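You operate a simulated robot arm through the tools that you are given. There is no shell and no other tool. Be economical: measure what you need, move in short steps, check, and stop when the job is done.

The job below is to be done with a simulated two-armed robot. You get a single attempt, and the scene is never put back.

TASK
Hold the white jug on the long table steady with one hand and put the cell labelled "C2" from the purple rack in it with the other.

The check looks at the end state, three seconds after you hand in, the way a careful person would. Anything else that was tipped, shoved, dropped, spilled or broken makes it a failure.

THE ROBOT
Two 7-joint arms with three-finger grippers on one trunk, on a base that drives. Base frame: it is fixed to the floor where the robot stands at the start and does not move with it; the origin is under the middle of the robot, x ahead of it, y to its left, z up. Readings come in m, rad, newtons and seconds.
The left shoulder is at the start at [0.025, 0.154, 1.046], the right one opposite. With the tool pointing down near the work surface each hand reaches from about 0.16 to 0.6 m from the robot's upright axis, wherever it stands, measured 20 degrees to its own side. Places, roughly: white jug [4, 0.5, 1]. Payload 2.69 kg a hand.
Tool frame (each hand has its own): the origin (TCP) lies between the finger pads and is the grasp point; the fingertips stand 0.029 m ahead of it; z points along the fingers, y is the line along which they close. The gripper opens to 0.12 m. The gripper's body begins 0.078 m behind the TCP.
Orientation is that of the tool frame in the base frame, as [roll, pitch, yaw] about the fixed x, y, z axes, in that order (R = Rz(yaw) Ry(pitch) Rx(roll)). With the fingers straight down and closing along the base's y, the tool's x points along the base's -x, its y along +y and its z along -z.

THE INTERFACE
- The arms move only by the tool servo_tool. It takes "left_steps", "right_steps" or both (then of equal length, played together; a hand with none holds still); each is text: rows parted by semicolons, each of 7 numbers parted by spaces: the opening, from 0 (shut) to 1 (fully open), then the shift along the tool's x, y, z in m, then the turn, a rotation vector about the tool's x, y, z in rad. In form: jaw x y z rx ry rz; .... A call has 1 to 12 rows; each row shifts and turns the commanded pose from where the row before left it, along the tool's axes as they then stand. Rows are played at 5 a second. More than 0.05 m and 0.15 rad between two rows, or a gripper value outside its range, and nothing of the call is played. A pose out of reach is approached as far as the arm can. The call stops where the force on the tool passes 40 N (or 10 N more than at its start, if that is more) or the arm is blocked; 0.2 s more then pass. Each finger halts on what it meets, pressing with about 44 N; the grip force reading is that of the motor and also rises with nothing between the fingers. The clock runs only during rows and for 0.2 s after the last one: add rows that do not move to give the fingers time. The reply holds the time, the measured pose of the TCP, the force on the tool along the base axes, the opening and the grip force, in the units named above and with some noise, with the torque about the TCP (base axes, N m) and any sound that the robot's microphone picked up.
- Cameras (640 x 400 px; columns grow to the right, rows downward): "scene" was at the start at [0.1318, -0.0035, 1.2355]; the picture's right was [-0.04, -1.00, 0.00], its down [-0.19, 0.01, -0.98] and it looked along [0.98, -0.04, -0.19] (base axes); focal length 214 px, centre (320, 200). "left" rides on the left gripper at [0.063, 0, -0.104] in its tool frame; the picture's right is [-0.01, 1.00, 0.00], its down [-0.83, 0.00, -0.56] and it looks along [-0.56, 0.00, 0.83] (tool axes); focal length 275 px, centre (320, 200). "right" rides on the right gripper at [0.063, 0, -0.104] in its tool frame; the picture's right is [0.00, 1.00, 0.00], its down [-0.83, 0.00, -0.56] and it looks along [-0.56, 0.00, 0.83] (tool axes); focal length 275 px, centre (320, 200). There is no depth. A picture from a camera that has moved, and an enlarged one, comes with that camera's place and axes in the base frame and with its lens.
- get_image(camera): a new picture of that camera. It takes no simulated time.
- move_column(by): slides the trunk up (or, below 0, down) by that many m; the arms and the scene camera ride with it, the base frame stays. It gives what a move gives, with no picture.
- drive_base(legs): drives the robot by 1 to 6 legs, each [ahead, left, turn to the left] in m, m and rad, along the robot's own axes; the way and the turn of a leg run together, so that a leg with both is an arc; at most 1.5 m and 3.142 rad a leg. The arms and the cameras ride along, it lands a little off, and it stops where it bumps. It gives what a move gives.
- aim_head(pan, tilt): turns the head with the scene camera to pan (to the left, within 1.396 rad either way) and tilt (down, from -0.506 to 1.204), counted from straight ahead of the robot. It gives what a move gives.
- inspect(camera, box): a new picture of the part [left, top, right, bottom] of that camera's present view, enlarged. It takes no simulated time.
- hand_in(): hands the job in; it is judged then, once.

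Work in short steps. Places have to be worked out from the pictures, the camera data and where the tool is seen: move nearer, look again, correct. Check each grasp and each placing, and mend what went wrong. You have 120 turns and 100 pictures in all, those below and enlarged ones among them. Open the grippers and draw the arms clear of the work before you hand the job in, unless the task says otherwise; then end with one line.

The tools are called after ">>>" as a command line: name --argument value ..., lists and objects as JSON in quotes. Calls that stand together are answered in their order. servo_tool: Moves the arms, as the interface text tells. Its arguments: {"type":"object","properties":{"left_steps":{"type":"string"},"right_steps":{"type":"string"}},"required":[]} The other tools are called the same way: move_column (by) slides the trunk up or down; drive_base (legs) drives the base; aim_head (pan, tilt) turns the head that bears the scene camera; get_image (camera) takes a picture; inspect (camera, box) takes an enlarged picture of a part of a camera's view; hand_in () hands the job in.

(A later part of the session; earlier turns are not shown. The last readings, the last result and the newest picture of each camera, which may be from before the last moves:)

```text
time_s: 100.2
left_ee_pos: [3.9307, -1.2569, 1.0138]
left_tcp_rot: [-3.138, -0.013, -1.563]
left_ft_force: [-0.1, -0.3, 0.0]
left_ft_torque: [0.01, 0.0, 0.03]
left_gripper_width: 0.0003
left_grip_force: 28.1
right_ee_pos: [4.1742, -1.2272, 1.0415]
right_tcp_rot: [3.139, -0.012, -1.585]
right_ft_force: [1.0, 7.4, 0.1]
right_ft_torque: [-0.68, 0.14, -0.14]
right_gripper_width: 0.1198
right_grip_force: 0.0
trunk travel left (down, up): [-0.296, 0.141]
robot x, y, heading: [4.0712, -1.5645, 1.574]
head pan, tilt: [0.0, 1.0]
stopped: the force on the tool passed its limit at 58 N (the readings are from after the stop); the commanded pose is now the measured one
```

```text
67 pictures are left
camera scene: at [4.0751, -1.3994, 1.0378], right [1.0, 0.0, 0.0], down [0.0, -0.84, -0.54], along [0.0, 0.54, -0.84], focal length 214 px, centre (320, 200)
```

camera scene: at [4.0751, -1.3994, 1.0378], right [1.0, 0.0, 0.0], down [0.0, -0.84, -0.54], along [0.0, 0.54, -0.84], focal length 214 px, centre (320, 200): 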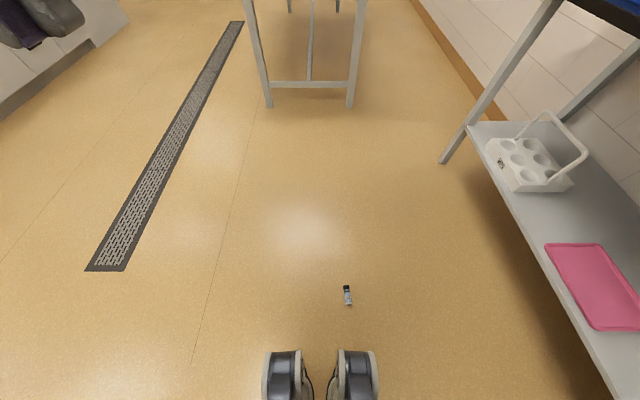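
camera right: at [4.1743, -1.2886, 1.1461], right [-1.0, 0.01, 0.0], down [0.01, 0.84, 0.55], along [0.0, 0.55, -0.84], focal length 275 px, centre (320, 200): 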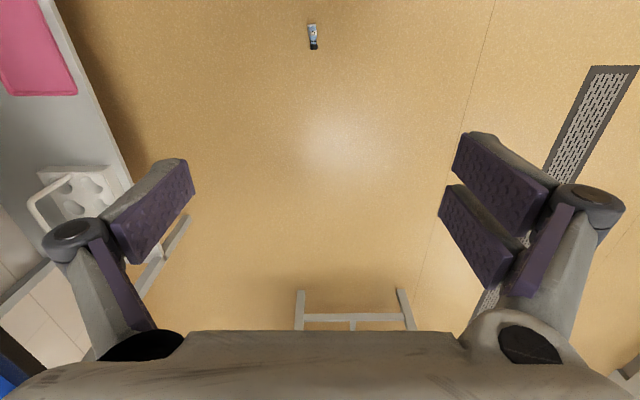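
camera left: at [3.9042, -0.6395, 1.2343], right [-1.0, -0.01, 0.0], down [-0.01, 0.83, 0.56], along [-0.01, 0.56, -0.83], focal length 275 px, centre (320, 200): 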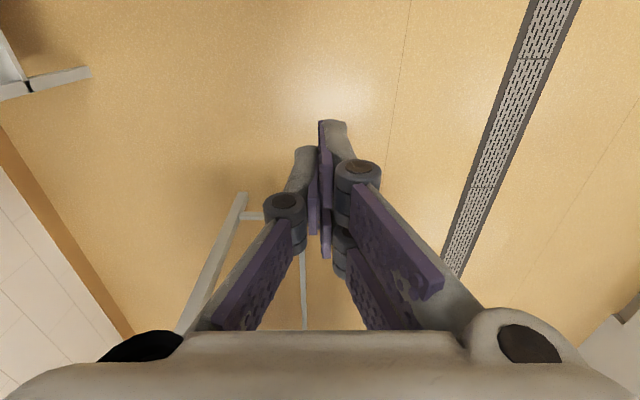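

The trunk stopped at −0.113 with a force on the right tool; I look at what the right arm touched.

>>> aim_head --pan -1.2 --tilt 0.8

>>> get_image --camera "scene"

>>> aim_head --pan -0.4 --tilt 0.1

>>> get_image --camera "scene"

```text
time_s: 101.6
left_ee_pos: [3.9301, -1.2584, 1.014]
left_tcp_rot: [-3.142, -0.012, -1.565]
left_ft_force: [-1.0, 0.3, 0.1]
left_ft_torque: [-0.01, 0.02, -0.03]
left_gripper_width: 0.0
left_grip_force: 28.7
right_ee_pos: [4.1739, -1.2278, 1.0417]
right_tcp_rot: [3.138, -0.009, -1.586]
right_ft_force: [37.5, -9.4, 22.3]
right_ft_torque: [-0.11, 4.51, 2.08]
right_gripper_width: 0.1199
right_grip_force: 0.0
trunk travel left (down, up): [-0.296, 0.141]
robot x, y, heading: [4.0733, -1.5672, 1.579]
head pan, tilt: [-1.201, 0.799]
```

```text
66 pictures are left
camera scene: at [4.0807, -1.3931, 1.0475], right [1.0, -0.07, 0.0], down [-0.06, -0.77, -0.64], along [0.05, 0.64, -0.77], focal length 214 px, centre (320, 200)
```

scene: 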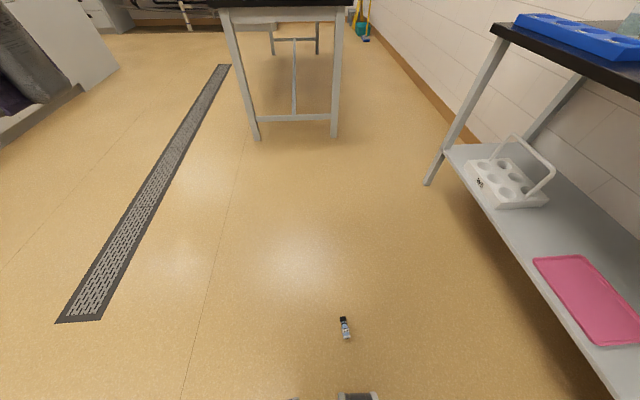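

```text
time_s: 102.7
left_ee_pos: [3.9307, -1.2579, 1.0161]
left_tcp_rot: [-3.138, -0.012, -1.564]
left_ft_force: [0.2, 0.3, -1.0]
left_ft_torque: [0.02, 0.01, -0.03]
left_gripper_width: 0.0
left_grip_force: 28.5
right_ee_pos: [4.1731, -1.228, 1.041]
right_tcp_rot: [3.137, -0.01, -1.585]
right_ft_force: [0.1, -0.7, 0.1]
right_ft_torque: [0.02, 0.01, 0.0]
right_gripper_width: 0.12
right_grip_force: 0.0
trunk travel left (down, up): [-0.296, 0.141]
robot x, y, heading: [4.0736, -1.5659, 1.573]
head pan, tilt: [-0.4, 0.099]
```

```text
65 pictures are left
camera scene: at [4.1106, -1.3847, 1.1166], right [0.92, -0.39, 0.0], down [-0.04, -0.09, -0.99], along [0.38, 0.92, -0.1], focal length 214 px, centre (320, 200)
```

scene: 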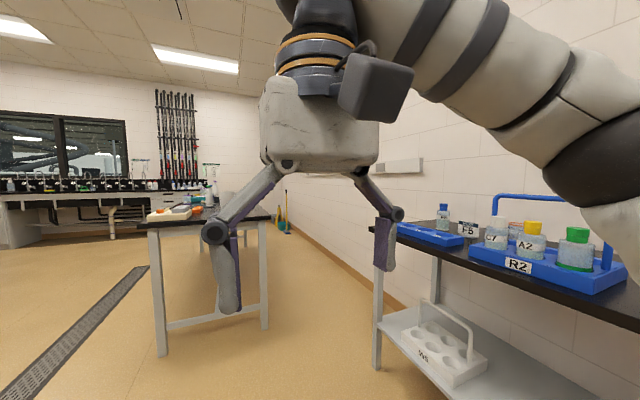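

The head (which comes forward as the trunk sinks) touched the right hand; no outside contact. I move the right hand forward and down, the left hand outward, before lowering further.

>>> servo_tool --right_steps "1 -0.04 -0.01 0.02 0 0 0; 1 -0.04 -0.01 0.03 0 0 0; 1 -0.02 0 0.04 0 0 0; 1 0 0 0.04 0 0 0; 1 0 0 0.04 0 0 0" --left_steps "0 -0.02 0.015 0 0 0 0; 0 -0.02 0.015 0 0 0 0; 0 -0.02 0.015 0 0 0 0; 0 0 0 0 0 0 0; 0 0 0 0 0 0 0"

>>> aim_head --pan 0 --tilt 0.3

>>> move_column --by -0.1

>>> get_image --camera "scene"

```text
refused: row 2 steps farther than a row can; nothing moved
```

```text
time_s: 103.6
left_ee_pos: [3.9307, -1.2576, 1.0151]
left_tcp_rot: [-3.14, -0.012, -1.564]
left_ft_force: [-0.2, 0.2, -0.4]
left_ft_torque: [0.01, 0.0, -0.01]
left_gripper_width: 0.0001
left_grip_force: 28.7
right_ee_pos: [4.1728, -1.2279, 1.0416]
right_tcp_rot: [3.137, -0.009, -1.584]
right_ft_force: [0.1, 0.0, 0.4]
right_ft_torque: [0.0, -0.01, 0.02]
right_gripper_width: 0.1201
right_grip_force: 0.0
trunk travel left (down, up): [-0.296, 0.141]
robot x, y, heading: [4.0756, -1.5635, 1.573]
head pan, tilt: [0.0, 0.3]
```

```text
time_s: 104.9
left_ee_pos: [3.9308, -1.2582, 0.9148]
left_tcp_rot: [-3.14, -0.011, -1.565]
left_ft_force: [-0.4, -0.3, 0.4]
left_ft_torque: [-0.02, 0.03, -0.02]
left_gripper_width: 0.0
left_grip_force: 28.6
right_ee_pos: [4.1729, -1.2067, 0.9227]
right_tcp_rot: [3.136, -0.087, -1.587]
right_ft_force: [0.9, -0.1, -0.4]
right_ft_torque: [0.03, 0.01, 0.01]
right_gripper_width: 0.1199
right_grip_force: 0.1
trunk travel left (down, up): [-0.196, 0.241]
robot x, y, heading: [4.0767, -1.5625, 1.571]
head pan, tilt: [0.0, 0.3]
```

```text
64 pictures are left
camera scene: at [4.0746, -1.3514, 0.9982], right [1.0, 0.0, 0.0], down [0.0, -0.3, -0.96], along [0.0, 0.96, -0.3], focal length 214 px, centre (320, 200)
```

scene: 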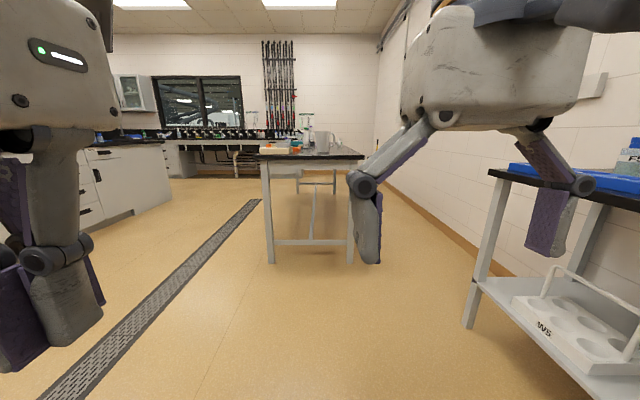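

Now I extend the right hand forward and down with shorter rows, and the left outward/forward.

>>> servo_tool --right_steps "1 -0.03 -0.01 0.02 0 0 0; 1 -0.03 -0.01 0.03 0 0 0; 1 0 0 0.045 0 0 0; 1 0 0 0.045 0 0 0; 1 0 0 0.045 0 0 0; 1 0 0 0.045 0 0 0; 1 0 0 0 0 0 0" --left_steps "0 -0.02 0.015 0 0 0 0; 0 -0.02 0.015 0 0 0 0; 0 -0.02 0.015 0 0 0 0; 0 -0.02 0.01 0 0 0 0; 0 0 0 0 0 0 0; 0 0 0 0 0 0 0; 0 0 0 0 0 0 0"

>>> get_image --camera "scene"

```text
time_s: 106.5
left_ee_pos: [3.8802, -1.1778, 0.9001]
left_tcp_rot: [-3.138, -0.012, -1.564]
left_ft_force: [0.2, -0.5, 0.6]
left_ft_torque: [-0.01, -0.02, -0.02]
left_gripper_width: 0.0
left_grip_force: 27.9
left hand out of reach, approached as far as the arm can: row 1, 2, 3
right_ee_pos: [4.1942, -1.1667, 0.6884]
right_tcp_rot: [3.136, -0.086, -1.586]
right_ft_force: [0.4, 0.3, 0.3]
right_ft_torque: [0.0, 0.0, 0.04]
right_gripper_width: 0.1198
right_grip_force: 0.1
trunk travel left (down, up): [-0.196, 0.241]
robot x, y, heading: [4.0776, -1.5627, 1.569]
head pan, tilt: [0.0, 0.3]
```

```text
63 pictures are left
camera scene: at [4.0746, -1.3512, 0.9981], right [1.0, 0.0, 0.0], down [0.0, -0.3, -0.96], along [0.0, 0.96, -0.3], focal length 214 px, centre (320, 200)
```

scene: 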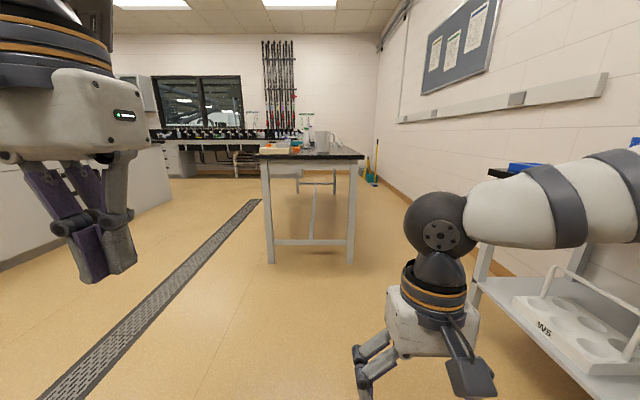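

Clear of the head. I lower the trunk the rest of the way.

>>> move_column --by -0.19

>>> get_image --camera "right"

>>> get_image --camera "scene"

```text
time_s: 108.6
left_ee_pos: [3.881, -1.1185, 0.6498]
left_tcp_rot: [-3.137, -0.194, -1.564]
left_ft_force: [-0.3, 0.5, 0.6]
left_ft_torque: [0.01, 0.02, 0.03]
left_gripper_width: 0.0
left_grip_force: 28.8
right_ee_pos: [4.1924, -1.1673, 0.4982]
right_tcp_rot: [3.137, -0.085, -1.585]
right_ft_force: [-0.8, -0.3, 0.3]
right_ft_torque: [0.01, 0.02, -0.02]
right_gripper_width: 0.1201
right_grip_force: 0.0
trunk travel left (down, up): [-0.006, 0.431]
robot x, y, heading: [4.0775, -1.5661, 1.577]
head pan, tilt: [0.0, 0.3]
```

```text
62 pictures are left
camera right: at [4.1936, -1.2207, 0.6076], right [-1.0, 0.01, 0.0], down [0.01, 0.88, 0.48], along [0.0, 0.48, -0.88], focal length 275 px, centre (320, 200)
```

right: 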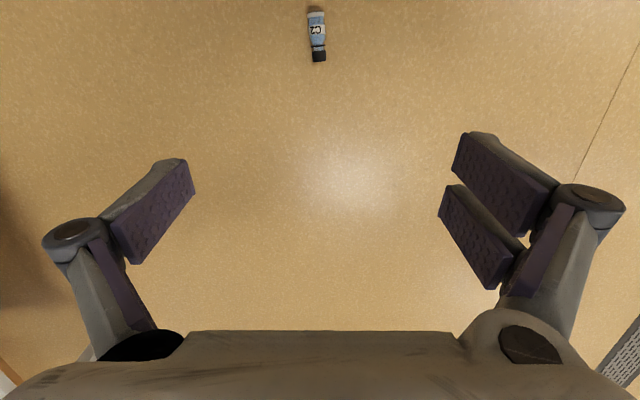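

```text
61 pictures are left
camera scene: at [4.0743, -1.2874, 0.7966], right [1.0, 0.0, 0.0], down [0.0, -0.3, -0.96], along [0.0, 0.96, -0.3], focal length 214 px, centre (320, 200)
```

scene: 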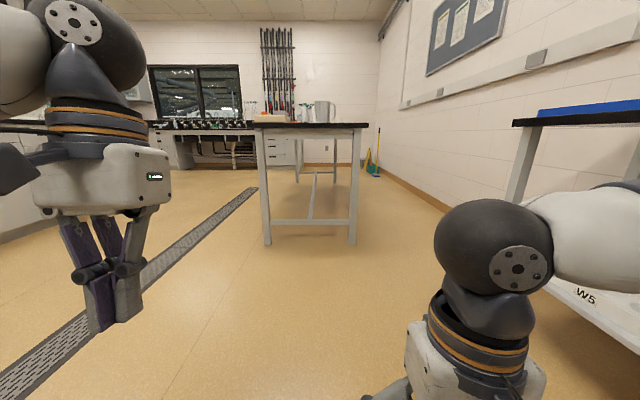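

Vial seen at centre (4.195, −1.243). I untilt the hand while moving back over it and descend partway.

>>> servo_tool --right_steps "1 0.014 -0.001 0.042 0 -0.015 0; 1 0.014 -0.001 0.042 0 -0.015 0; 1 0.014 -0.001 0.042 0 -0.015 0; 1 0.014 -0.001 0.042 0 -0.015 0; 1 0.014 0 0.042 0 -0.015 0; 1 0.014 0 0.042 0 -0.012 0; 1 0 0 0 0 0 0"

>>> get_image --camera "right"

```text
time_s: 110.2
left_ee_pos: [3.8811, -1.1176, 0.6494]
left_tcp_rot: [-3.137, -0.192, -1.566]
left_ft_force: [-0.6, 0.0, 0.2]
left_ft_torque: [0.0, 0.03, -0.01]
left_gripper_width: 0.0
left_grip_force: 28.3
right_ee_pos: [4.195, -1.2644, 0.2496]
right_tcp_rot: [3.14, 0.001, -1.585]
right_ft_force: [0.2, 0.0, -0.7]
right_ft_torque: [-0.02, -0.02, -0.01]
right_gripper_width: 0.1201
right_grip_force: 0.1
trunk travel left (down, up): [-0.006, 0.431]
robot x, y, heading: [4.0688, -1.5659, 1.573]
head pan, tilt: [0.0, 0.3]
```

```text
60 pictures are left
camera right: at [4.1966, -1.3273, 0.3538], right [-1.0, 0.01, 0.0], down [0.01, 0.83, 0.56], along [0.0, 0.56, -0.83], focal length 275 px, centre (320, 200)
```

right: 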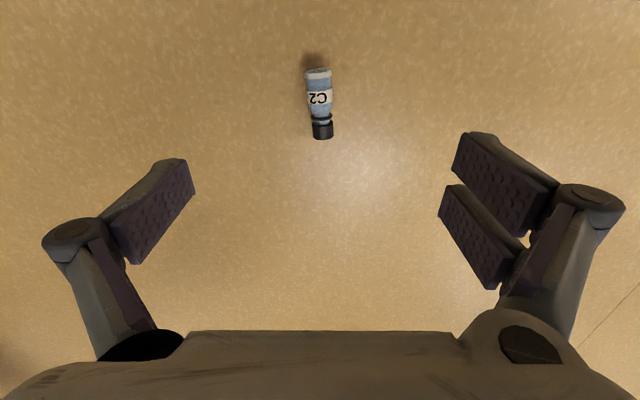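

Well aligned; I shift 14 mm forward and descend to 0.036 m.

>>> servo_tool --right_steps "0.7 -0.007 0 0.045 0 0 0; 0.7 -0.007 0 0.045 0 0 0; 0.7 0 0 0.045 0 0 0; 0.7 0 0 0.045 0 0 0; 0.7 0 0 0 0 0 0"

>>> get_image --camera "right"

```text
time_s: 111.4
left_ee_pos: [3.8815, -1.1182, 0.6498]
left_tcp_rot: [-3.136, -0.192, -1.563]
left_ft_force: [-0.1, 0.2, 0.3]
left_ft_torque: [-0.02, -0.01, 0.01]
left_gripper_width: 0.0001
left_grip_force: 27.7
right_ee_pos: [4.1946, -1.2514, 0.0685]
right_tcp_rot: [3.136, 0.0, -1.585]
right_ft_force: [-0.3, -0.6, 0.0]
right_ft_torque: [-0.04, 0.01, 0.04]
right_gripper_width: 0.0838
right_grip_force: 0.1
trunk travel left (down, up): [-0.006, 0.431]
robot x, y, heading: [4.0755, -1.5643, 1.579]
head pan, tilt: [0.0, 0.3]
```

```text
59 pictures are left
camera right: at [4.1948, -1.3138, 0.1728], right [-1.0, 0.01, 0.0], down [0.01, 0.83, 0.56], along [0.0, 0.56, -0.83], focal length 275 px, centre (320, 200)
```

right: 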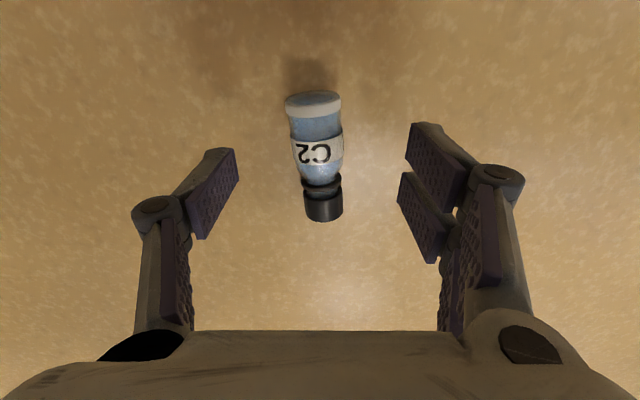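

Centred over the body label; final 34 mm down, then close.

>>> servo_tool --right_steps "0.6 0 0 0.02 0 0 0; 0.5 0 0 0.014 0 0 0; 0.3 0 0 0 0 0 0; 0.1 0 0 0 0 0 0; 0 0 0 0 0 0 0; 0 0 0 0 0 0 0; 0 0 0 0 0 0 0"

>>> get_image --camera "right"

```text
time_s: 113.0
left_ee_pos: [3.8798, -1.1186, 0.6504]
left_tcp_rot: [-3.135, -0.193, -1.564]
left_ft_force: [-1.0, -0.1, -0.7]
left_ft_torque: [0.0, 0.0, 0.02]
left_gripper_width: 0.0
left_grip_force: 28.8
right_ee_pos: [4.1926, -1.2498, 0.0358]
right_tcp_rot: [3.138, 0.001, -1.584]
right_ft_force: [-0.4, -0.2, -0.2]
right_ft_torque: [0.0, 0.0, -0.03]
right_gripper_width: 0.0276
right_grip_force: 43.8
trunk travel left (down, up): [-0.006, 0.431]
robot x, y, heading: [4.0724, -1.5635, 1.576]
head pan, tilt: [0.0, 0.3]
```

```text
58 pictures are left
camera right: at [4.1933, -1.3134, 0.1399], right [-1.0, 0.01, 0.0], down [0.01, 0.83, 0.56], along [0.0, 0.56, -0.83], focal length 275 px, centre (320, 200)
```

right: 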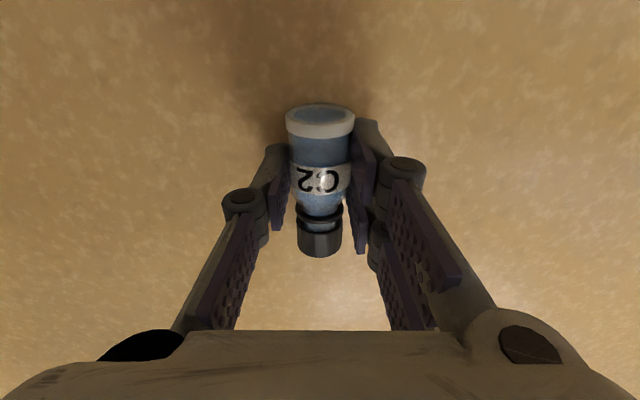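

Gripped across the body at 27.6 mm. I lift gently and watch for slip.

>>> servo_tool --right_steps "0 0 0 -0.015 0 0 0; 0 0 0 -0.025 0 0 0; 0 0 0 -0.03 0 0 0; 0 0 0 -0.03 0 0 0; 0 0 0 -0.03 0 0 0; 0 0 0 -0.03 0 0 0; 0 0 0 -0.03 0 0 0; 0 0 0 -0.03 0 0 0; 0 0 0 -0.03 0 0 0; 0 0 0 -0.03 0 0 0; 0 0 0 0 0 0 0; 0 0 0 0 0 0 0"

>>> get_image --camera "right"

```text
time_s: 115.6
left_ee_pos: [3.8812, -1.1179, 0.6496]
left_tcp_rot: [-3.136, -0.194, -1.562]
left_ft_force: [-0.5, -0.6, 0.5]
left_ft_torque: [0.0, -0.05, -0.01]
left_gripper_width: 0.0
left_grip_force: 28.7
right_ee_pos: [4.1943, -1.2508, 0.317]
right_tcp_rot: [3.137, 0.0, -1.583]
right_ft_force: [0.1, 0.7, -0.6]
right_ft_torque: [0.02, 0.01, 0.0]
right_gripper_width: 0.0281
right_grip_force: 44.4
trunk travel left (down, up): [-0.006, 0.431]
robot x, y, heading: [4.0747, -1.5617, 1.577]
head pan, tilt: [0.0, 0.3]
```

```text
57 pictures are left
camera right: at [4.1956, -1.3133, 0.4214], right [-1.0, 0.01, 0.0], down [0.01, 0.83, 0.56], along [0.0, 0.56, -0.83], focal length 275 px, centre (320, 200)
```

right: 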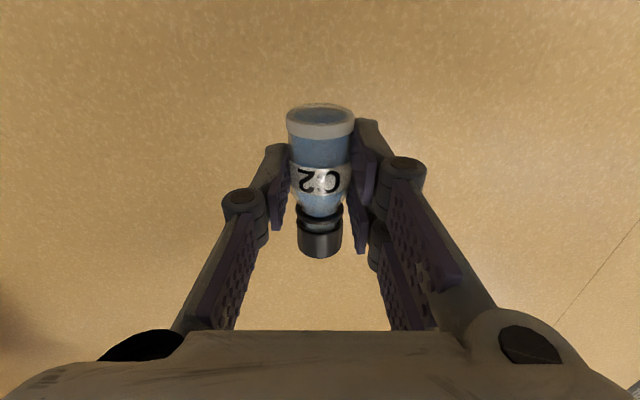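

Held firmly (28 mm, seated unchanged). I move the right hand forward, straighten the left hand, and then raise the trunk.

>>> servo_tool --right_steps "0 -0.02 0 -0.02 0 0 0; 0 -0.02 0 -0.02 0 0 0; 0 -0.02 0 -0.02 0 0 0; 0 -0.02 0 -0.02 0 0 0; 0 0 0 0 0 0 0" --left_steps "0 0 0 0 0 -0.05 0; 0 0 0 0 0 -0.05 0; 0 0 0 0 0 -0.05 0; 0 0 0 0 0 -0.04 0; 0 0 0 0 0 0 0"

>>> move_column --by 0.25

>>> get_image --camera "scene"

```text
time_s: 116.8
left_ee_pos: [3.8811, -1.1189, 0.6497]
left_tcp_rot: [-3.136, -0.003, -1.565]
left_ft_force: [0.1, 0.8, -0.9]
left_ft_torque: [0.03, -0.01, -0.03]
left_gripper_width: 0.0002
left_grip_force: 28.4
right_ee_pos: [4.1959, -1.1703, 0.396]
right_tcp_rot: [3.136, 0.001, -1.583]
right_ft_force: [0.3, 0.0, -0.3]
right_ft_torque: [-0.03, 0.0, 0.04]
right_gripper_width: 0.0277
right_grip_force: 43.5
trunk travel left (down, up): [-0.006, 0.431]
robot x, y, heading: [4.0748, -1.5656, 1.576]
head pan, tilt: [0.0, 0.3]
```

```text
time_s: 119.4
left_ee_pos: [3.8802, -1.1176, 0.8989]
left_tcp_rot: [-3.137, -0.002, -1.564]
left_ft_force: [-0.1, -0.6, -0.2]
left_ft_torque: [0.0, -0.04, 0.0]
left_gripper_width: 0.0
left_grip_force: 28.5
right_ee_pos: [4.1962, -1.1694, 0.6461]
right_tcp_rot: [3.135, 0.001, -1.585]
right_ft_force: [0.0, 0.2, -0.3]
right_ft_torque: [0.03, 0.02, -0.02]
right_gripper_width: 0.0281
right_grip_force: 43.7
trunk travel left (down, up): [-0.256, 0.181]
robot x, y, heading: [4.0758, -1.5639, 1.57]
head pan, tilt: [0.0, 0.3]
```

```text
56 pictures are left
camera scene: at [4.0746, -1.3668, 1.0584], right [1.0, 0.0, 0.0], down [0.0, -0.3, -0.96], along [0.0, 0.96, -0.3], focal length 214 px, centre (320, 200)
```

scene: 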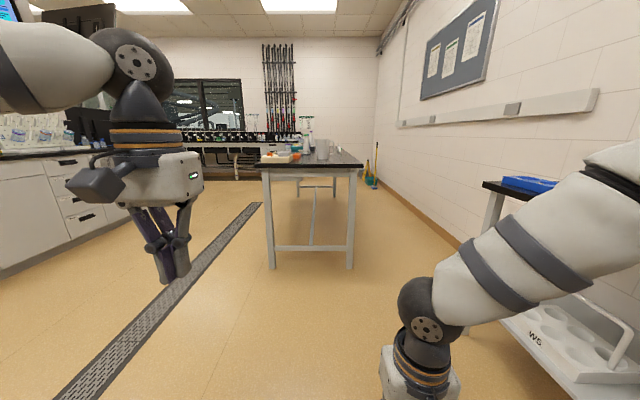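

I raise the trunk further and lift the right hand to above table height.

>>> move_column --by 0.15

>>> servo_tool --right_steps "0 0 0 -0.035 0 0 0; 0 0 0 -0.035 0 0 0; 0 0 0 -0.035 0 0 0; 0 0 0 -0.035 0 0 0; 0 0 0 -0.035 0 0 0; 0 0 0 -0.035 0 0 0; 0 0 0 -0.035 0 0 0; 0 0 0 -0.035 0 0 0; 0 0 0 0 0 0 0"

>>> get_image --camera "right"

```text
time_s: 121.1
left_ee_pos: [3.8813, -1.1182, 1.0481]
left_tcp_rot: [-3.136, -0.004, -1.564]
left_ft_force: [-0.3, 0.4, 0.0]
left_ft_torque: [0.0, -0.01, -0.01]
left_gripper_width: 0.0
left_grip_force: 28.2
right_ee_pos: [4.1962, -1.1698, 0.7954]
right_tcp_rot: [3.14, 0.0, -1.585]
right_ft_force: [-0.3, -0.1, -0.6]
right_ft_torque: [0.02, -0.02, -0.03]
right_gripper_width: 0.028
right_grip_force: 44.5
trunk travel left (down, up): [-0.406, 0.031]
robot x, y, heading: [4.0735, -1.568, 1.579]
head pan, tilt: [0.0, 0.3]
```

```text
time_s: 123.1
left_ee_pos: [3.8799, -1.1174, 1.0493]
left_tcp_rot: [-3.137, -0.002, -1.565]
left_ft_force: [0.3, 0.2, -0.9]
left_ft_torque: [0.0, 0.0, 0.05]
left_gripper_width: 0.0
left_grip_force: 29.0
right_ee_pos: [4.1969, -1.1679, 1.0762]
right_tcp_rot: [3.136, 0.0, -1.585]
right_ft_force: [-0.6, 0.0, -0.5]
right_ft_torque: [0.0, -0.04, -0.03]
right_gripper_width: 0.0279
right_grip_force: 44.3
trunk travel left (down, up): [-0.406, 0.031]
robot x, y, heading: [4.0698, -1.5688, 1.579]
head pan, tilt: [0.0, 0.3]
```

```text
55 pictures are left
camera right: at [4.1983, -1.2307, 1.1807], right [-1.0, 0.01, 0.0], down [0.01, 0.83, 0.56], along [0.0, 0.56, -0.83], focal length 275 px, centre (320, 200)
```

right: 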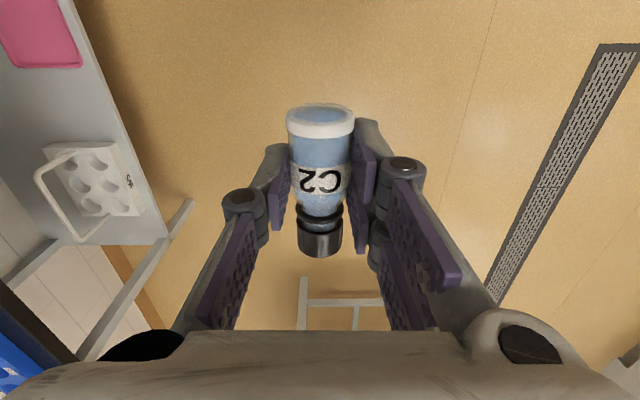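

Vial seated unchanged. I drive ahead 0.75 m in gentle legs.

>>> drive_base --legs '[[0.38, 0, 0], [0.38, 0, 0]]'

>>> get_image --camera "scene"

>>> get_image --camera "right"

```text
time_s: 127.6
left_ee_pos: [3.8824, -0.3466, 1.0496]
left_tcp_rot: [-3.136, -0.003, -1.573]
left_ft_force: [-1.3, 0.9, 0.0]
left_ft_torque: [0.01, 0.0, 0.0]
left_gripper_width: 0.0001
left_grip_force: 28.4
right_ee_pos: [4.1986, -0.3993, 1.0751]
right_tcp_rot: [3.136, 0.0, -1.592]
right_ft_force: [0.7, 0.1, 0.3]
right_ft_torque: [0.01, 0.01, 0.0]
right_gripper_width: 0.0278
right_grip_force: 43.9
trunk travel left (down, up): [-0.406, 0.031]
robot x, y, heading: [4.0726, -0.7943, 1.565]
head pan, tilt: [0.0, 0.3]
```

```text
54 pictures are left
camera scene: at [4.075, -0.662, 1.2233], right [1.0, 0.0, 0.0], down [0.0, -0.3, -0.96], along [0.0, 0.96, -0.3], focal length 214 px, centre (320, 200)
```

scene: 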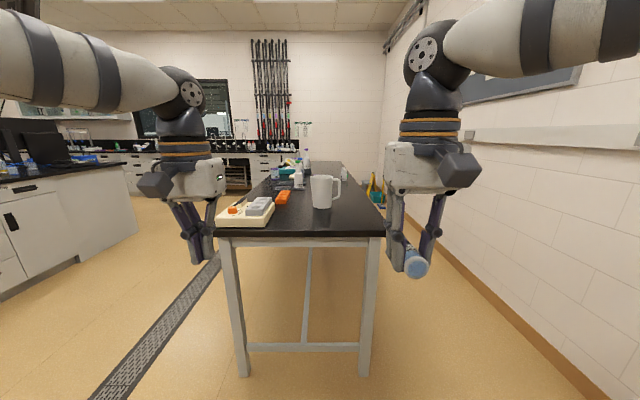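

```text
53 pictures are left
camera right: at [4.1996, -0.4623, 1.1803], right [-1.0, 0.02, 0.0], down [0.02, 0.83, 0.56], along [0.01, 0.56, -0.83], focal length 275 px, centre (320, 200)
```

right: 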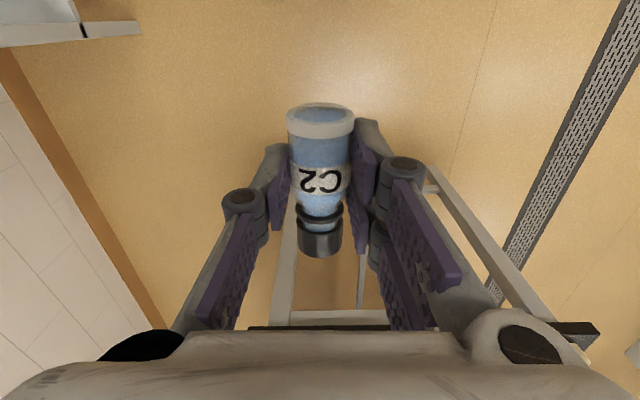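

Vial still secure. Jug appears near (4.085, 0.39), handle toward +x. I zoom to measure.

>>> inspect --camera "scene" --box '[270, 160, 390, 240]'

```text
5.00 times, centred on (330, 200) of scene
camera zoom: at [4.075, -0.662, 1.2233], right [1.0, 0.0, 0.0], down [0.0, -0.3, -0.96], along [0.0, 0.96, -0.3], focal length 1072 px, centre (270, 200)
```

zoom: 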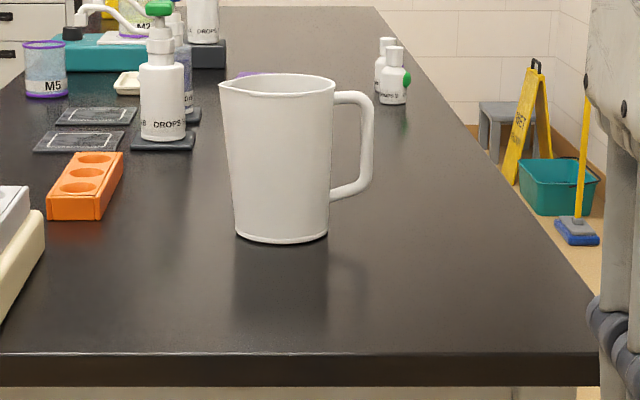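

Jug: body ~0.09–0.10 m wide, ~0.15 tall, spout to −x, handle to +x, near y≈0.38. I creep nearer and then look with the left hand's camera and straight down for clearance.

>>> drive_base --legs '[[0.33, 0, 0.006]]'

>>> aim_head --pan 0 --tilt 0.7

>>> get_image --camera "scene"

>>> get_image --camera "left"

```text
time_s: 129.8
left_ee_pos: [3.8803, -0.0129, 1.0498]
left_tcp_rot: [-3.137, -0.001, -1.564]
left_ft_force: [-0.1, -0.2, -0.5]
left_ft_torque: [-0.03, 0.01, -0.03]
left_gripper_width: 0.0
left_grip_force: 28.9
right_ee_pos: [4.1964, -0.0641, 1.0765]
right_tcp_rot: [3.137, -0.002, -1.587]
right_ft_force: [0.7, 0.4, -0.6]
right_ft_torque: [-0.03, 0.0, -0.02]
right_gripper_width: 0.0279
right_grip_force: 44.3
trunk travel left (down, up): [-0.406, 0.031]
robot x, y, heading: [4.0736, -0.4601, 1.574]
head pan, tilt: [0.0, 0.3]
```

```text
time_s: 130.7
left_ee_pos: [3.8801, -0.0136, 1.0499]
left_tcp_rot: [-3.136, -0.002, -1.565]
left_ft_force: [-0.7, 0.5, -0.7]
left_ft_torque: [-0.04, 0.01, -0.01]
left_gripper_width: 0.0004
left_grip_force: 28.8
right_ee_pos: [4.1969, -0.0647, 1.0756]
right_tcp_rot: [3.137, 0.001, -1.587]
right_ft_force: [0.3, 0.1, 0.5]
right_ft_torque: [-0.01, 0.0, 0.02]
right_gripper_width: 0.0279
right_grip_force: 44.0
trunk travel left (down, up): [-0.406, 0.031]
robot x, y, heading: [4.0727, -0.4567, 1.574]
head pan, tilt: [0.0, 0.7]
```

```text
51 pictures are left
camera scene: at [4.0742, -0.3361, 1.1873], right [1.0, 0.0, 0.0], down [0.0, -0.64, -0.77], along [0.0, 0.77, -0.64], focal length 214 px, centre (320, 200)
```

scene: 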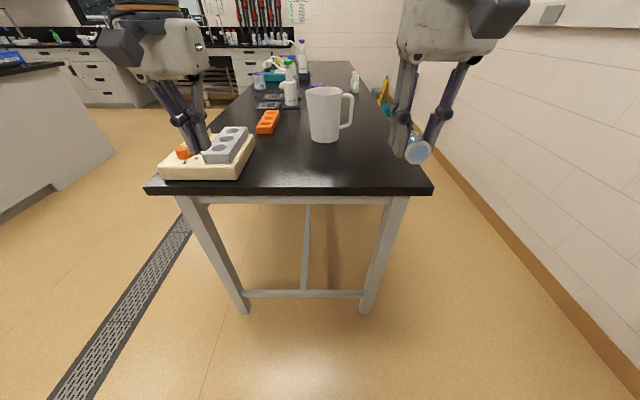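

```text
50 pictures are left
camera left: at [3.8793, -0.0774, 1.1546], right [-1.0, 0.0, -0.01], down [0.0, 0.83, 0.55], along [0.0, 0.55, -0.83], focal length 275 px, centre (320, 200)
```

left: 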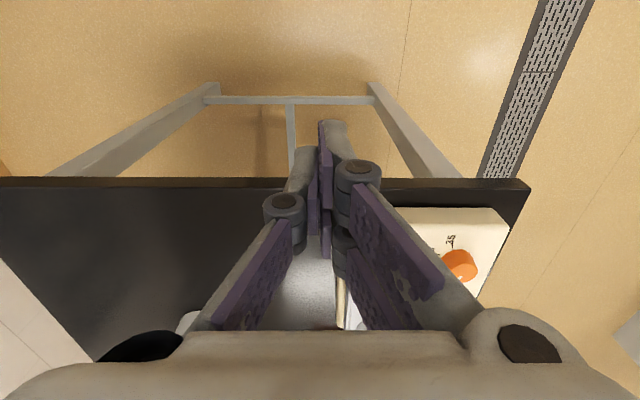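

Triangulated: table top z≈0.82, edge y≈0.17, jug centre ≈(4.088, 0.515), rim z≈0.99. I move 0.3 m nearer (both hands pass above everything) and check.

>>> drive_base --legs '[[0.3, 0, 0]]'

>>> get_image --camera "scene"

>>> get_image --camera "left"

>>> get_image --camera "right"

```text
time_s: 132.7
left_ee_pos: [3.8822, 0.2848, 1.05]
left_tcp_rot: [-3.136, -0.002, -1.567]
left_ft_force: [0.2, 0.5, -0.9]
left_ft_torque: [-0.04, 0.04, 0.02]
left_gripper_width: 0.0
left_grip_force: 28.5
right_ee_pos: [4.1976, 0.235, 1.0758]
right_tcp_rot: [3.138, -0.001, -1.589]
right_ft_force: [-0.7, -0.2, -1.2]
right_ft_torque: [-0.01, -0.01, -0.02]
right_gripper_width: 0.028
right_grip_force: 44.5
trunk travel left (down, up): [-0.406, 0.031]
robot x, y, heading: [4.0701, -0.1637, 1.574]
head pan, tilt: [0.0, 0.7]
```

```text
49 pictures are left
camera scene: at [4.0739, -0.0373, 1.1872], right [1.0, 0.0, 0.0], down [0.0, -0.64, -0.76], along [0.0, 0.76, -0.64], focal length 214 px, centre (320, 200)
```

scene: 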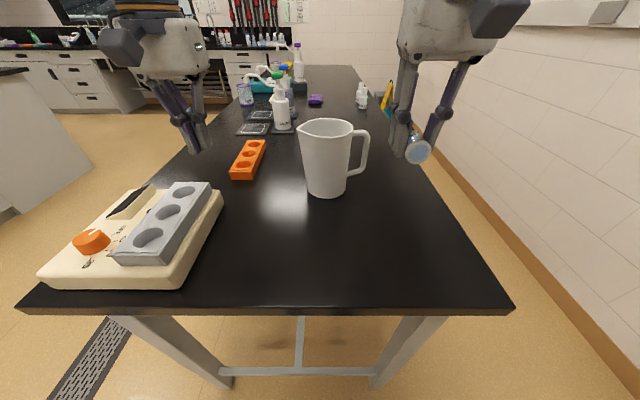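

```text
48 pictures are left
camera left: at [3.8796, 0.2218, 1.1545], right [-1.0, 0.0, 0.0], down [0.0, 0.83, 0.55], along [0.0, 0.55, -0.83], focal length 275 px, centre (320, 200)
```

left: 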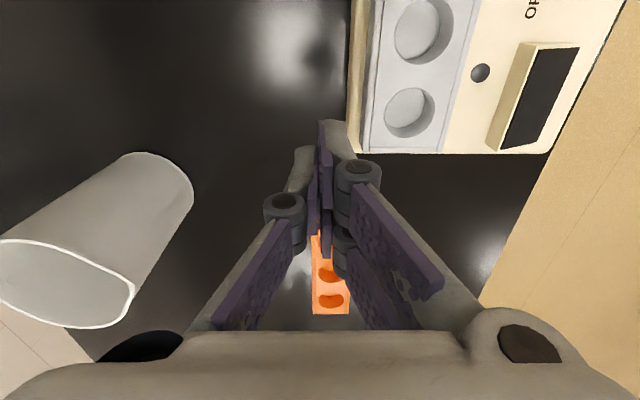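

```text
47 pictures are left
camera right: at [4.1978, 0.1712, 1.1804], right [-1.0, 0.01, 0.0], down [0.01, 0.83, 0.56], along [0.0, 0.56, -0.83], focal length 275 px, centre (320, 200)
```

right: 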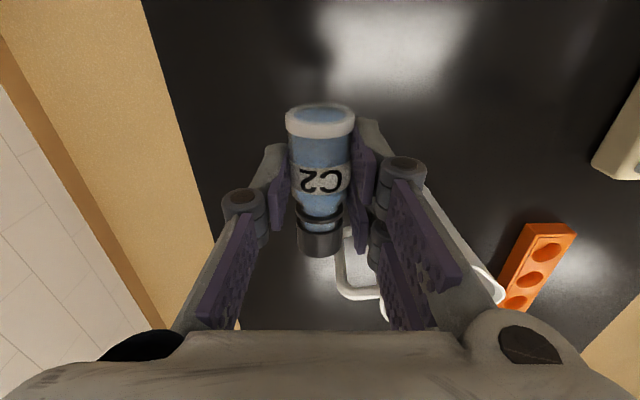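

Refined: table z≈0.862 (edge y≈0.10), jug centre ≈(4.088, 0.405), rim z≈1.01, radius ≈0.052, spout at −x. Plan: left hand pinches the rim wall behind-left of the spout; right hand inserts the vial from the front-right. I move 7 cm closer.

>>> drive_base --legs '[[0.07, 0, 0]]'

>>> servo_tool --left_steps "0.2 0 -0.03 -0.01 0 0 0.13; 0.4 0 -0.03 -0.01 0 0 0.13; 0.5 0 0 0 0 0 0.13; 0.5 0 0 0 0 0 0.13; 0.5 0 0 0 0 0 0; 0.5 0 0 0 0 0 0"

>>> get_image --camera "left"

>>> get_image --camera "scene"

```text
time_s: 133.7
left_ee_pos: [3.8811, 0.3533, 1.0483]
left_tcp_rot: [-3.138, -0.002, -1.565]
left_ft_force: [-0.3, -0.2, -0.9]
left_ft_torque: [0.0, 0.02, 0.0]
left_gripper_width: 0.0
left_grip_force: 28.5
right_ee_pos: [4.1968, 0.3032, 1.0754]
right_tcp_rot: [3.136, 0.0, -1.589]
right_ft_force: [1.1, 0.9, -1.0]
right_ft_torque: [-0.05, -0.01, -0.02]
right_gripper_width: 0.0279
right_grip_force: 43.7
trunk travel left (down, up): [-0.406, 0.031]
robot x, y, heading: [4.0716, -0.0914, 1.576]
head pan, tilt: [0.0, 0.7]
```

```text
time_s: 135.1
left_ee_pos: [3.9403, 0.3487, 1.0714]
left_tcp_rot: [-3.137, 0.0, -2.087]
left_ft_force: [-0.6, 0.0, 0.1]
left_ft_torque: [-0.02, -0.02, 0.01]
left_gripper_width: 0.0599
left_grip_force: 0.1
right_ee_pos: [4.1976, 0.3025, 1.0754]
right_tcp_rot: [3.136, 0.002, -1.587]
right_ft_force: [-0.6, 0.4, -0.5]
right_ft_torque: [-0.03, 0.01, 0.0]
right_gripper_width: 0.0279
right_grip_force: 44.1
trunk travel left (down, up): [-0.406, 0.031]
robot x, y, heading: [4.0721, -0.0913, 1.575]
head pan, tilt: [0.0, 0.7]
```

```text
46 pictures are left
camera left: at [3.9076, 0.2934, 1.1751], right [-0.87, 0.5, 0.0], down [0.41, 0.72, 0.56], along [0.28, 0.48, -0.83], focal length 275 px, centre (320, 200)
```

left: 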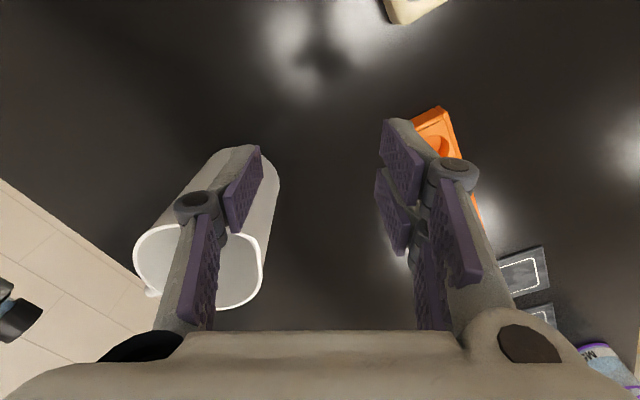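

```text
45 pictures are left
camera scene: at [4.0738, 0.0299, 1.1872], right [1.0, 0.0, 0.0], down [0.0, -0.64, -0.76], along [0.0, 0.76, -0.64], focal length 214 px, centre (320, 200)
```

scene: 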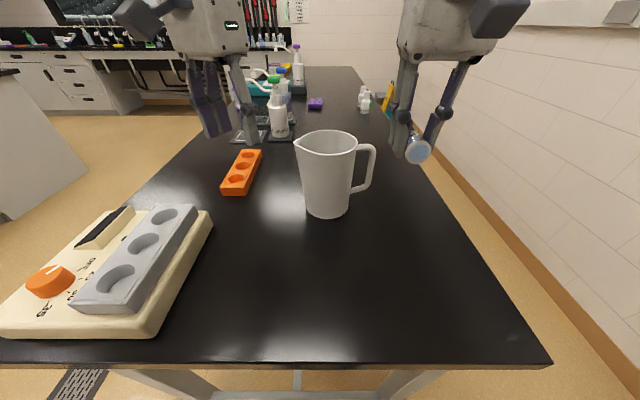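

Rim centre confirmed at (4.089, 0.400). I move the open left hand over the rim's back-left point (4.045, 0.4255), staying above.

>>> servo_tool --left_steps "0.5 -0.03 -0.0132 0 0 0 0; 0.5 -0.03 -0.0132 0 0 0 0; 0.5 -0.03 -0.0132 0 0 0 0; 0.5 -0.03 -0.0132 0 0 0 0; 0.5 0 0 0 0 0 0"

>>> get_image --camera "left"

>>> inspect --camera "scene" --box '[220, 50, 440, 230]'

```text
time_s: 136.3
left_ee_pos: [4.037, 0.4063, 1.0592]
left_tcp_rot: [-3.136, 0.0, -2.088]
left_ft_force: [-0.7, 1.1, -0.1]
left_ft_torque: [-0.03, 0.0, 0.01]
left_gripper_width: 0.0602
left_grip_force: 0.1
left hand out of reach, approached as far as the arm can: row 4
right_ee_pos: [4.1977, 0.3027, 1.0765]
right_tcp_rot: [3.136, 0.001, -1.587]
right_ft_force: [-0.2, 0.2, -0.9]
right_ft_torque: [-0.03, 0.03, -0.03]
right_gripper_width: 0.0279
right_grip_force: 44.0
trunk travel left (down, up): [-0.406, 0.031]
robot x, y, heading: [4.073, -0.0933, 1.572]
head pan, tilt: [0.0, 0.7]
```

```text
44 pictures are left
camera left: at [4.0052, 0.3509, 1.1638], right [-0.87, 0.5, -0.01], down [0.41, 0.72, 0.56], along [0.28, 0.48, -0.83], focal length 275 px, centre (320, 200)
```

left: 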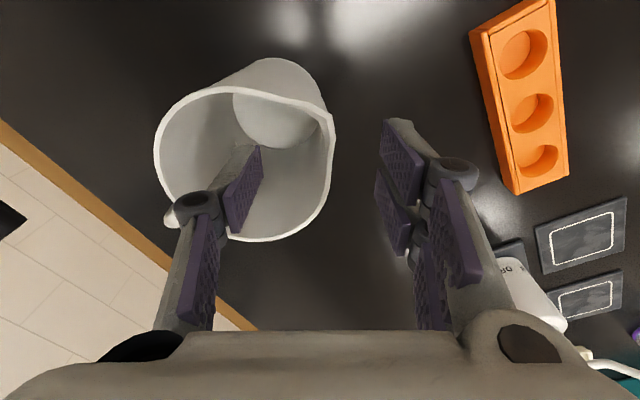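

```text
2.22 times, centred on (330, 140) of scene
camera zoom: at [4.0736, 0.0301, 1.1872], right [1.0, 0.0, 0.0], down [0.0, -0.64, -0.76], along [0.0, 0.76, -0.64], focal length 477 px, centre (298, 333)
```

zoom: 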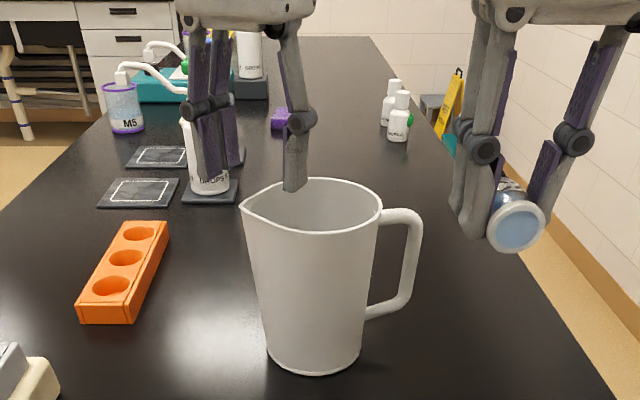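

Slightly out of reach at this height; rim point sits between the fingers already. I lower a little and see where the hand settles.

>>> servo_tool --left_steps "0.5 0 0 0.015 0 0 0; 0.5 0 0 0.01 0 0 0; 0.5 0 0 0 0 0 0"

>>> get_image --camera "left"

```text
time_s: 137.1
left_ee_pos: [4.0393, 0.4064, 1.0367]
left_tcp_rot: [-3.137, 0.002, -2.086]
left_ft_force: [0.6, 1.0, -0.4]
left_ft_torque: [0.0, -0.01, -0.03]
left_gripper_width: 0.0599
left_grip_force: 0.2
right_ee_pos: [4.1969, 0.3013, 1.0761]
right_tcp_rot: [3.135, 0.0, -1.589]
right_ft_force: [-1.6, 0.4, -0.4]
right_ft_torque: [0.0, -0.02, 0.0]
right_gripper_width: 0.0279
right_grip_force: 44.8
trunk travel left (down, up): [-0.406, 0.031]
robot x, y, heading: [4.0735, -0.0957, 1.571]
head pan, tilt: [0.0, 0.7]
```

```text
42 pictures are left
camera left: at [4.0065, 0.3504, 1.14], right [-0.87, 0.5, 0.0], down [0.41, 0.72, 0.56], along [0.28, 0.48, -0.83], focal length 275 px, centre (320, 200)
```

left: 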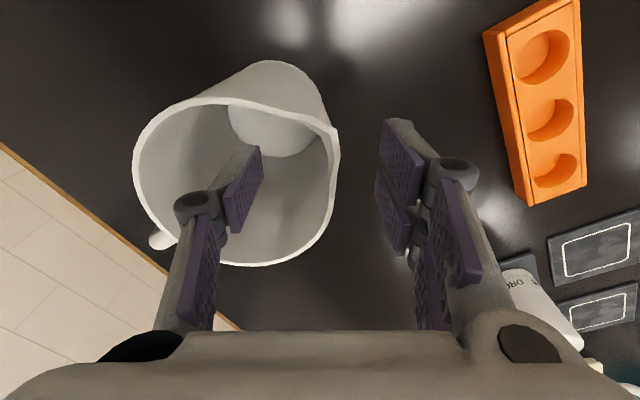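

Fingers straddle the rim. I shift 2 cm further past the spout and 6 mm to centre on the wall.

>>> servo_tool --left_steps "0.5 -0.01 0.003 0.005 0 0 0; 0.5 -0.01 0.003 0.005 0 0 0; 0.5 0 0 0 0 0 0"

>>> get_image --camera "left"

```text
time_s: 137.9
left_ee_pos: [4.042, 0.4204, 1.0244]
left_tcp_rot: [-3.137, 0.001, -2.088]
left_ft_force: [-0.1, -0.3, 0.4]
left_ft_torque: [0.0, -0.01, -0.01]
left_gripper_width: 0.0599
left_grip_force: 0.0
left hand out of reach, approached as far as the arm can: row 2
right_ee_pos: [4.1968, 0.2998, 1.0759]
right_tcp_rot: [3.136, 0.0, -1.587]
right_ft_force: [0.4, -0.2, -0.2]
right_ft_torque: [0.02, 0.02, 0.03]
right_gripper_width: 0.028
right_grip_force: 43.7
trunk travel left (down, up): [-0.406, 0.031]
robot x, y, heading: [4.0693, -0.0944, 1.575]
head pan, tilt: [0.0, 0.7]
```

```text
41 pictures are left
camera left: at [4.0099, 0.3651, 1.1282], right [-0.87, 0.5, 0.0], down [0.41, 0.72, 0.56], along [0.28, 0.48, -0.83], focal length 275 px, centre (320, 200)
```

left: 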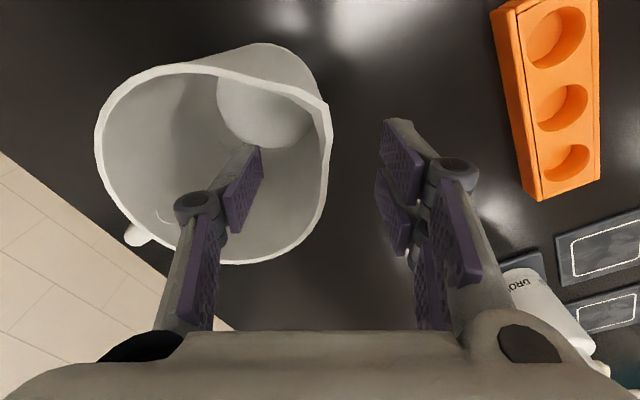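

The rim wall is now centred between the pads, clear of the spout. I descend 3 cm and look before closing.

>>> servo_tool --left_steps "0.5 0 0.001 0.015 0 0 0; 0.4 0 0 0.015 0 0 0; 0.3 0 0 0 0 0 0; 0.3 0 0 0 0 0 0"

>>> get_image --camera "left"

```text
time_s: 138.9
left_ee_pos: [4.0416, 0.421, 0.9933]
left_tcp_rot: [-3.136, 0.001, -2.087]
left_ft_force: [0.1, -0.9, 0.9]
left_ft_torque: [0.03, 0.0, 0.0]
left_gripper_width: 0.0364
left_grip_force: 0.1
right_ee_pos: [4.1975, 0.3013, 1.0755]
right_tcp_rot: [3.137, 0.002, -1.587]
right_ft_force: [-0.4, -0.3, -0.7]
right_ft_torque: [0.0, 0.01, 0.0]
right_gripper_width: 0.0279
right_grip_force: 44.2
trunk travel left (down, up): [-0.406, 0.031]
robot x, y, heading: [4.0738, -0.0954, 1.575]
head pan, tilt: [0.0, 0.7]
```

```text
40 pictures are left
camera left: at [4.009, 0.3665, 1.0976], right [-0.87, 0.5, -0.01], down [0.41, 0.72, 0.56], along [0.28, 0.48, -0.83], focal length 275 px, centre (320, 200)
```

left: 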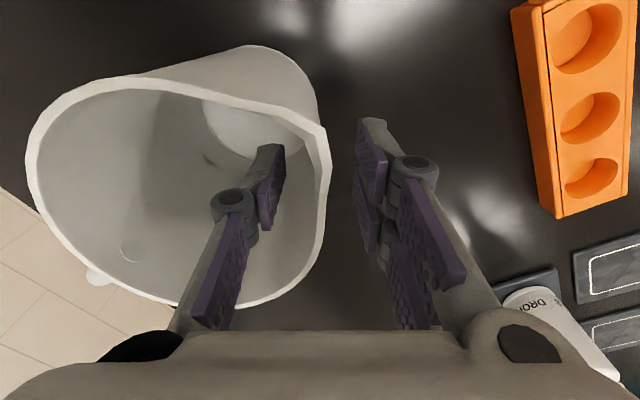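

Well centred (wall at col ~322, pads at 284/358). I close gently on the wall.

>>> servo_tool --left_steps "0.22 0 0 0 0 0 0; 0.15 0 0 0 0 0 0; 0.1 0 0 0 0 0 0; 0.06 0 0 0 0 0 0; 0.03 0 0 0 0 0 0; 0 0 0 0 0 0 0; 0 0 0 0 0 0 0"

>>> get_image --camera "left"

>>> get_image --camera "scene"

```text
time_s: 140.5
left_ee_pos: [4.0418, 0.4219, 0.9928]
left_tcp_rot: [-3.136, 0.001, -2.087]
left_ft_force: [0.1, -0.7, 1.5]
left_ft_torque: [-0.18, -0.2, 0.01]
left_gripper_width: 0.006
left_grip_force: 33.2
right_ee_pos: [4.1972, 0.3018, 1.0762]
right_tcp_rot: [3.137, 0.002, -1.588]
right_ft_force: [0.0, -0.1, -1.2]
right_ft_torque: [0.01, 0.01, 0.02]
right_gripper_width: 0.0277
right_grip_force: 44.0
trunk travel left (down, up): [-0.406, 0.031]
robot x, y, heading: [4.0716, -0.0937, 1.575]
head pan, tilt: [0.0, 0.7]
```

```text
39 pictures are left
camera left: at [4.0091, 0.3663, 1.0978], right [-0.87, 0.5, -0.01], down [0.41, 0.72, 0.56], along [0.28, 0.48, -0.83], focal length 275 px, centre (320, 200)
```

left: 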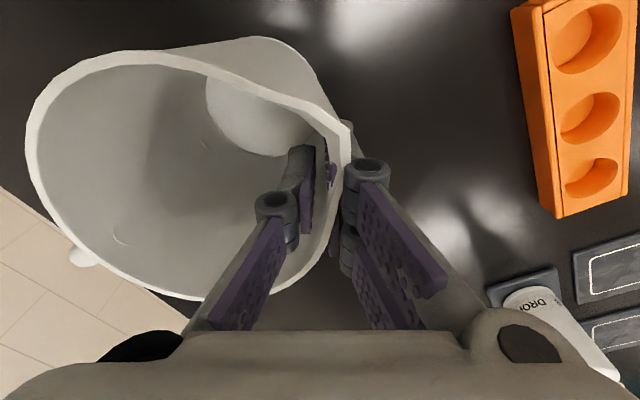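

```text
38 pictures are left
camera scene: at [4.0738, 0.0298, 1.1872], right [1.0, 0.0, 0.0], down [0.0, -0.64, -0.77], along [0.0, 0.77, -0.64], focal length 214 px, centre (320, 200)
```

scene: 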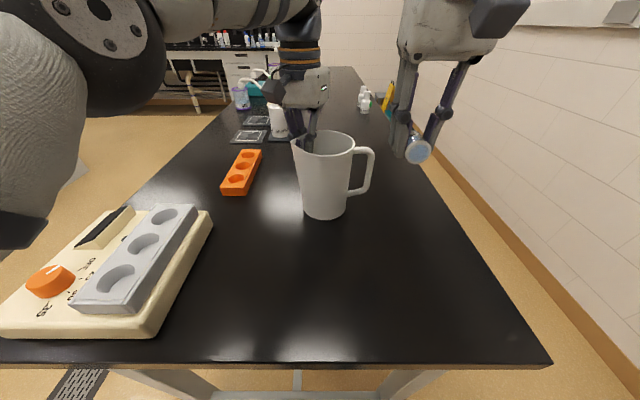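

The jug is held by its rim wall (6 mm, 33 N). Now I turn the right hand at a safe spot: yaw 35° to the left, then tilt it forward so that the vial comes upright, cap on top.

>>> servo_tool --right_steps "0 0 0 0 0 0 -0.15; 0 0 0 0 0 0 -0.15; 0 0 0 0 0 0 -0.15; 0 0 0 0 0 0 -0.15; 0 0 0 0 0 -0.12 0; 0 0 0 0 0 -0.12 0; 0 0 0 0 0 -0.12 0; 0 0 0 0 0 -0.12 0; 0 0 0 0 0 -0.12 0; 0 0 0 0 0 0 0"

>>> get_image --camera "scene"

```text
time_s: 142.7
left_ee_pos: [4.0424, 0.4212, 0.9931]
left_tcp_rot: [-3.135, 0.004, -2.09]
left_ft_force: [-0.3, -0.1, 3.3]
left_ft_torque: [-0.21, -0.15, -0.03]
left_gripper_width: 0.0062
left_grip_force: 33.5
right_ee_pos: [4.1967, 0.3018, 1.076]
right_tcp_rot: [3.137, 0.606, -0.993]
right_ft_force: [-0.7, -0.2, 0.2]
right_ft_torque: [0.0, -0.02, 0.01]
right_gripper_width: 0.028
right_grip_force: 44.1
trunk travel left (down, up): [-0.406, 0.031]
robot x, y, heading: [4.0728, -0.0977, 1.57]
head pan, tilt: [0.0, 0.7]
```

```text
37 pictures are left
camera scene: at [4.0737, 0.0298, 1.1872], right [1.0, 0.0, 0.0], down [0.0, -0.64, -0.77], along [0.0, 0.77, -0.64], focal length 214 px, centre (320, 200)
```

scene: 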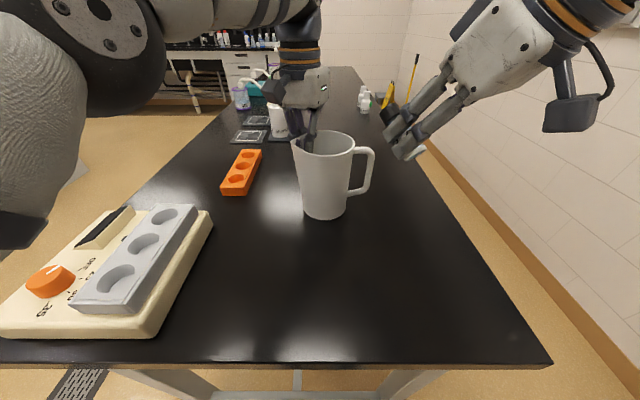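

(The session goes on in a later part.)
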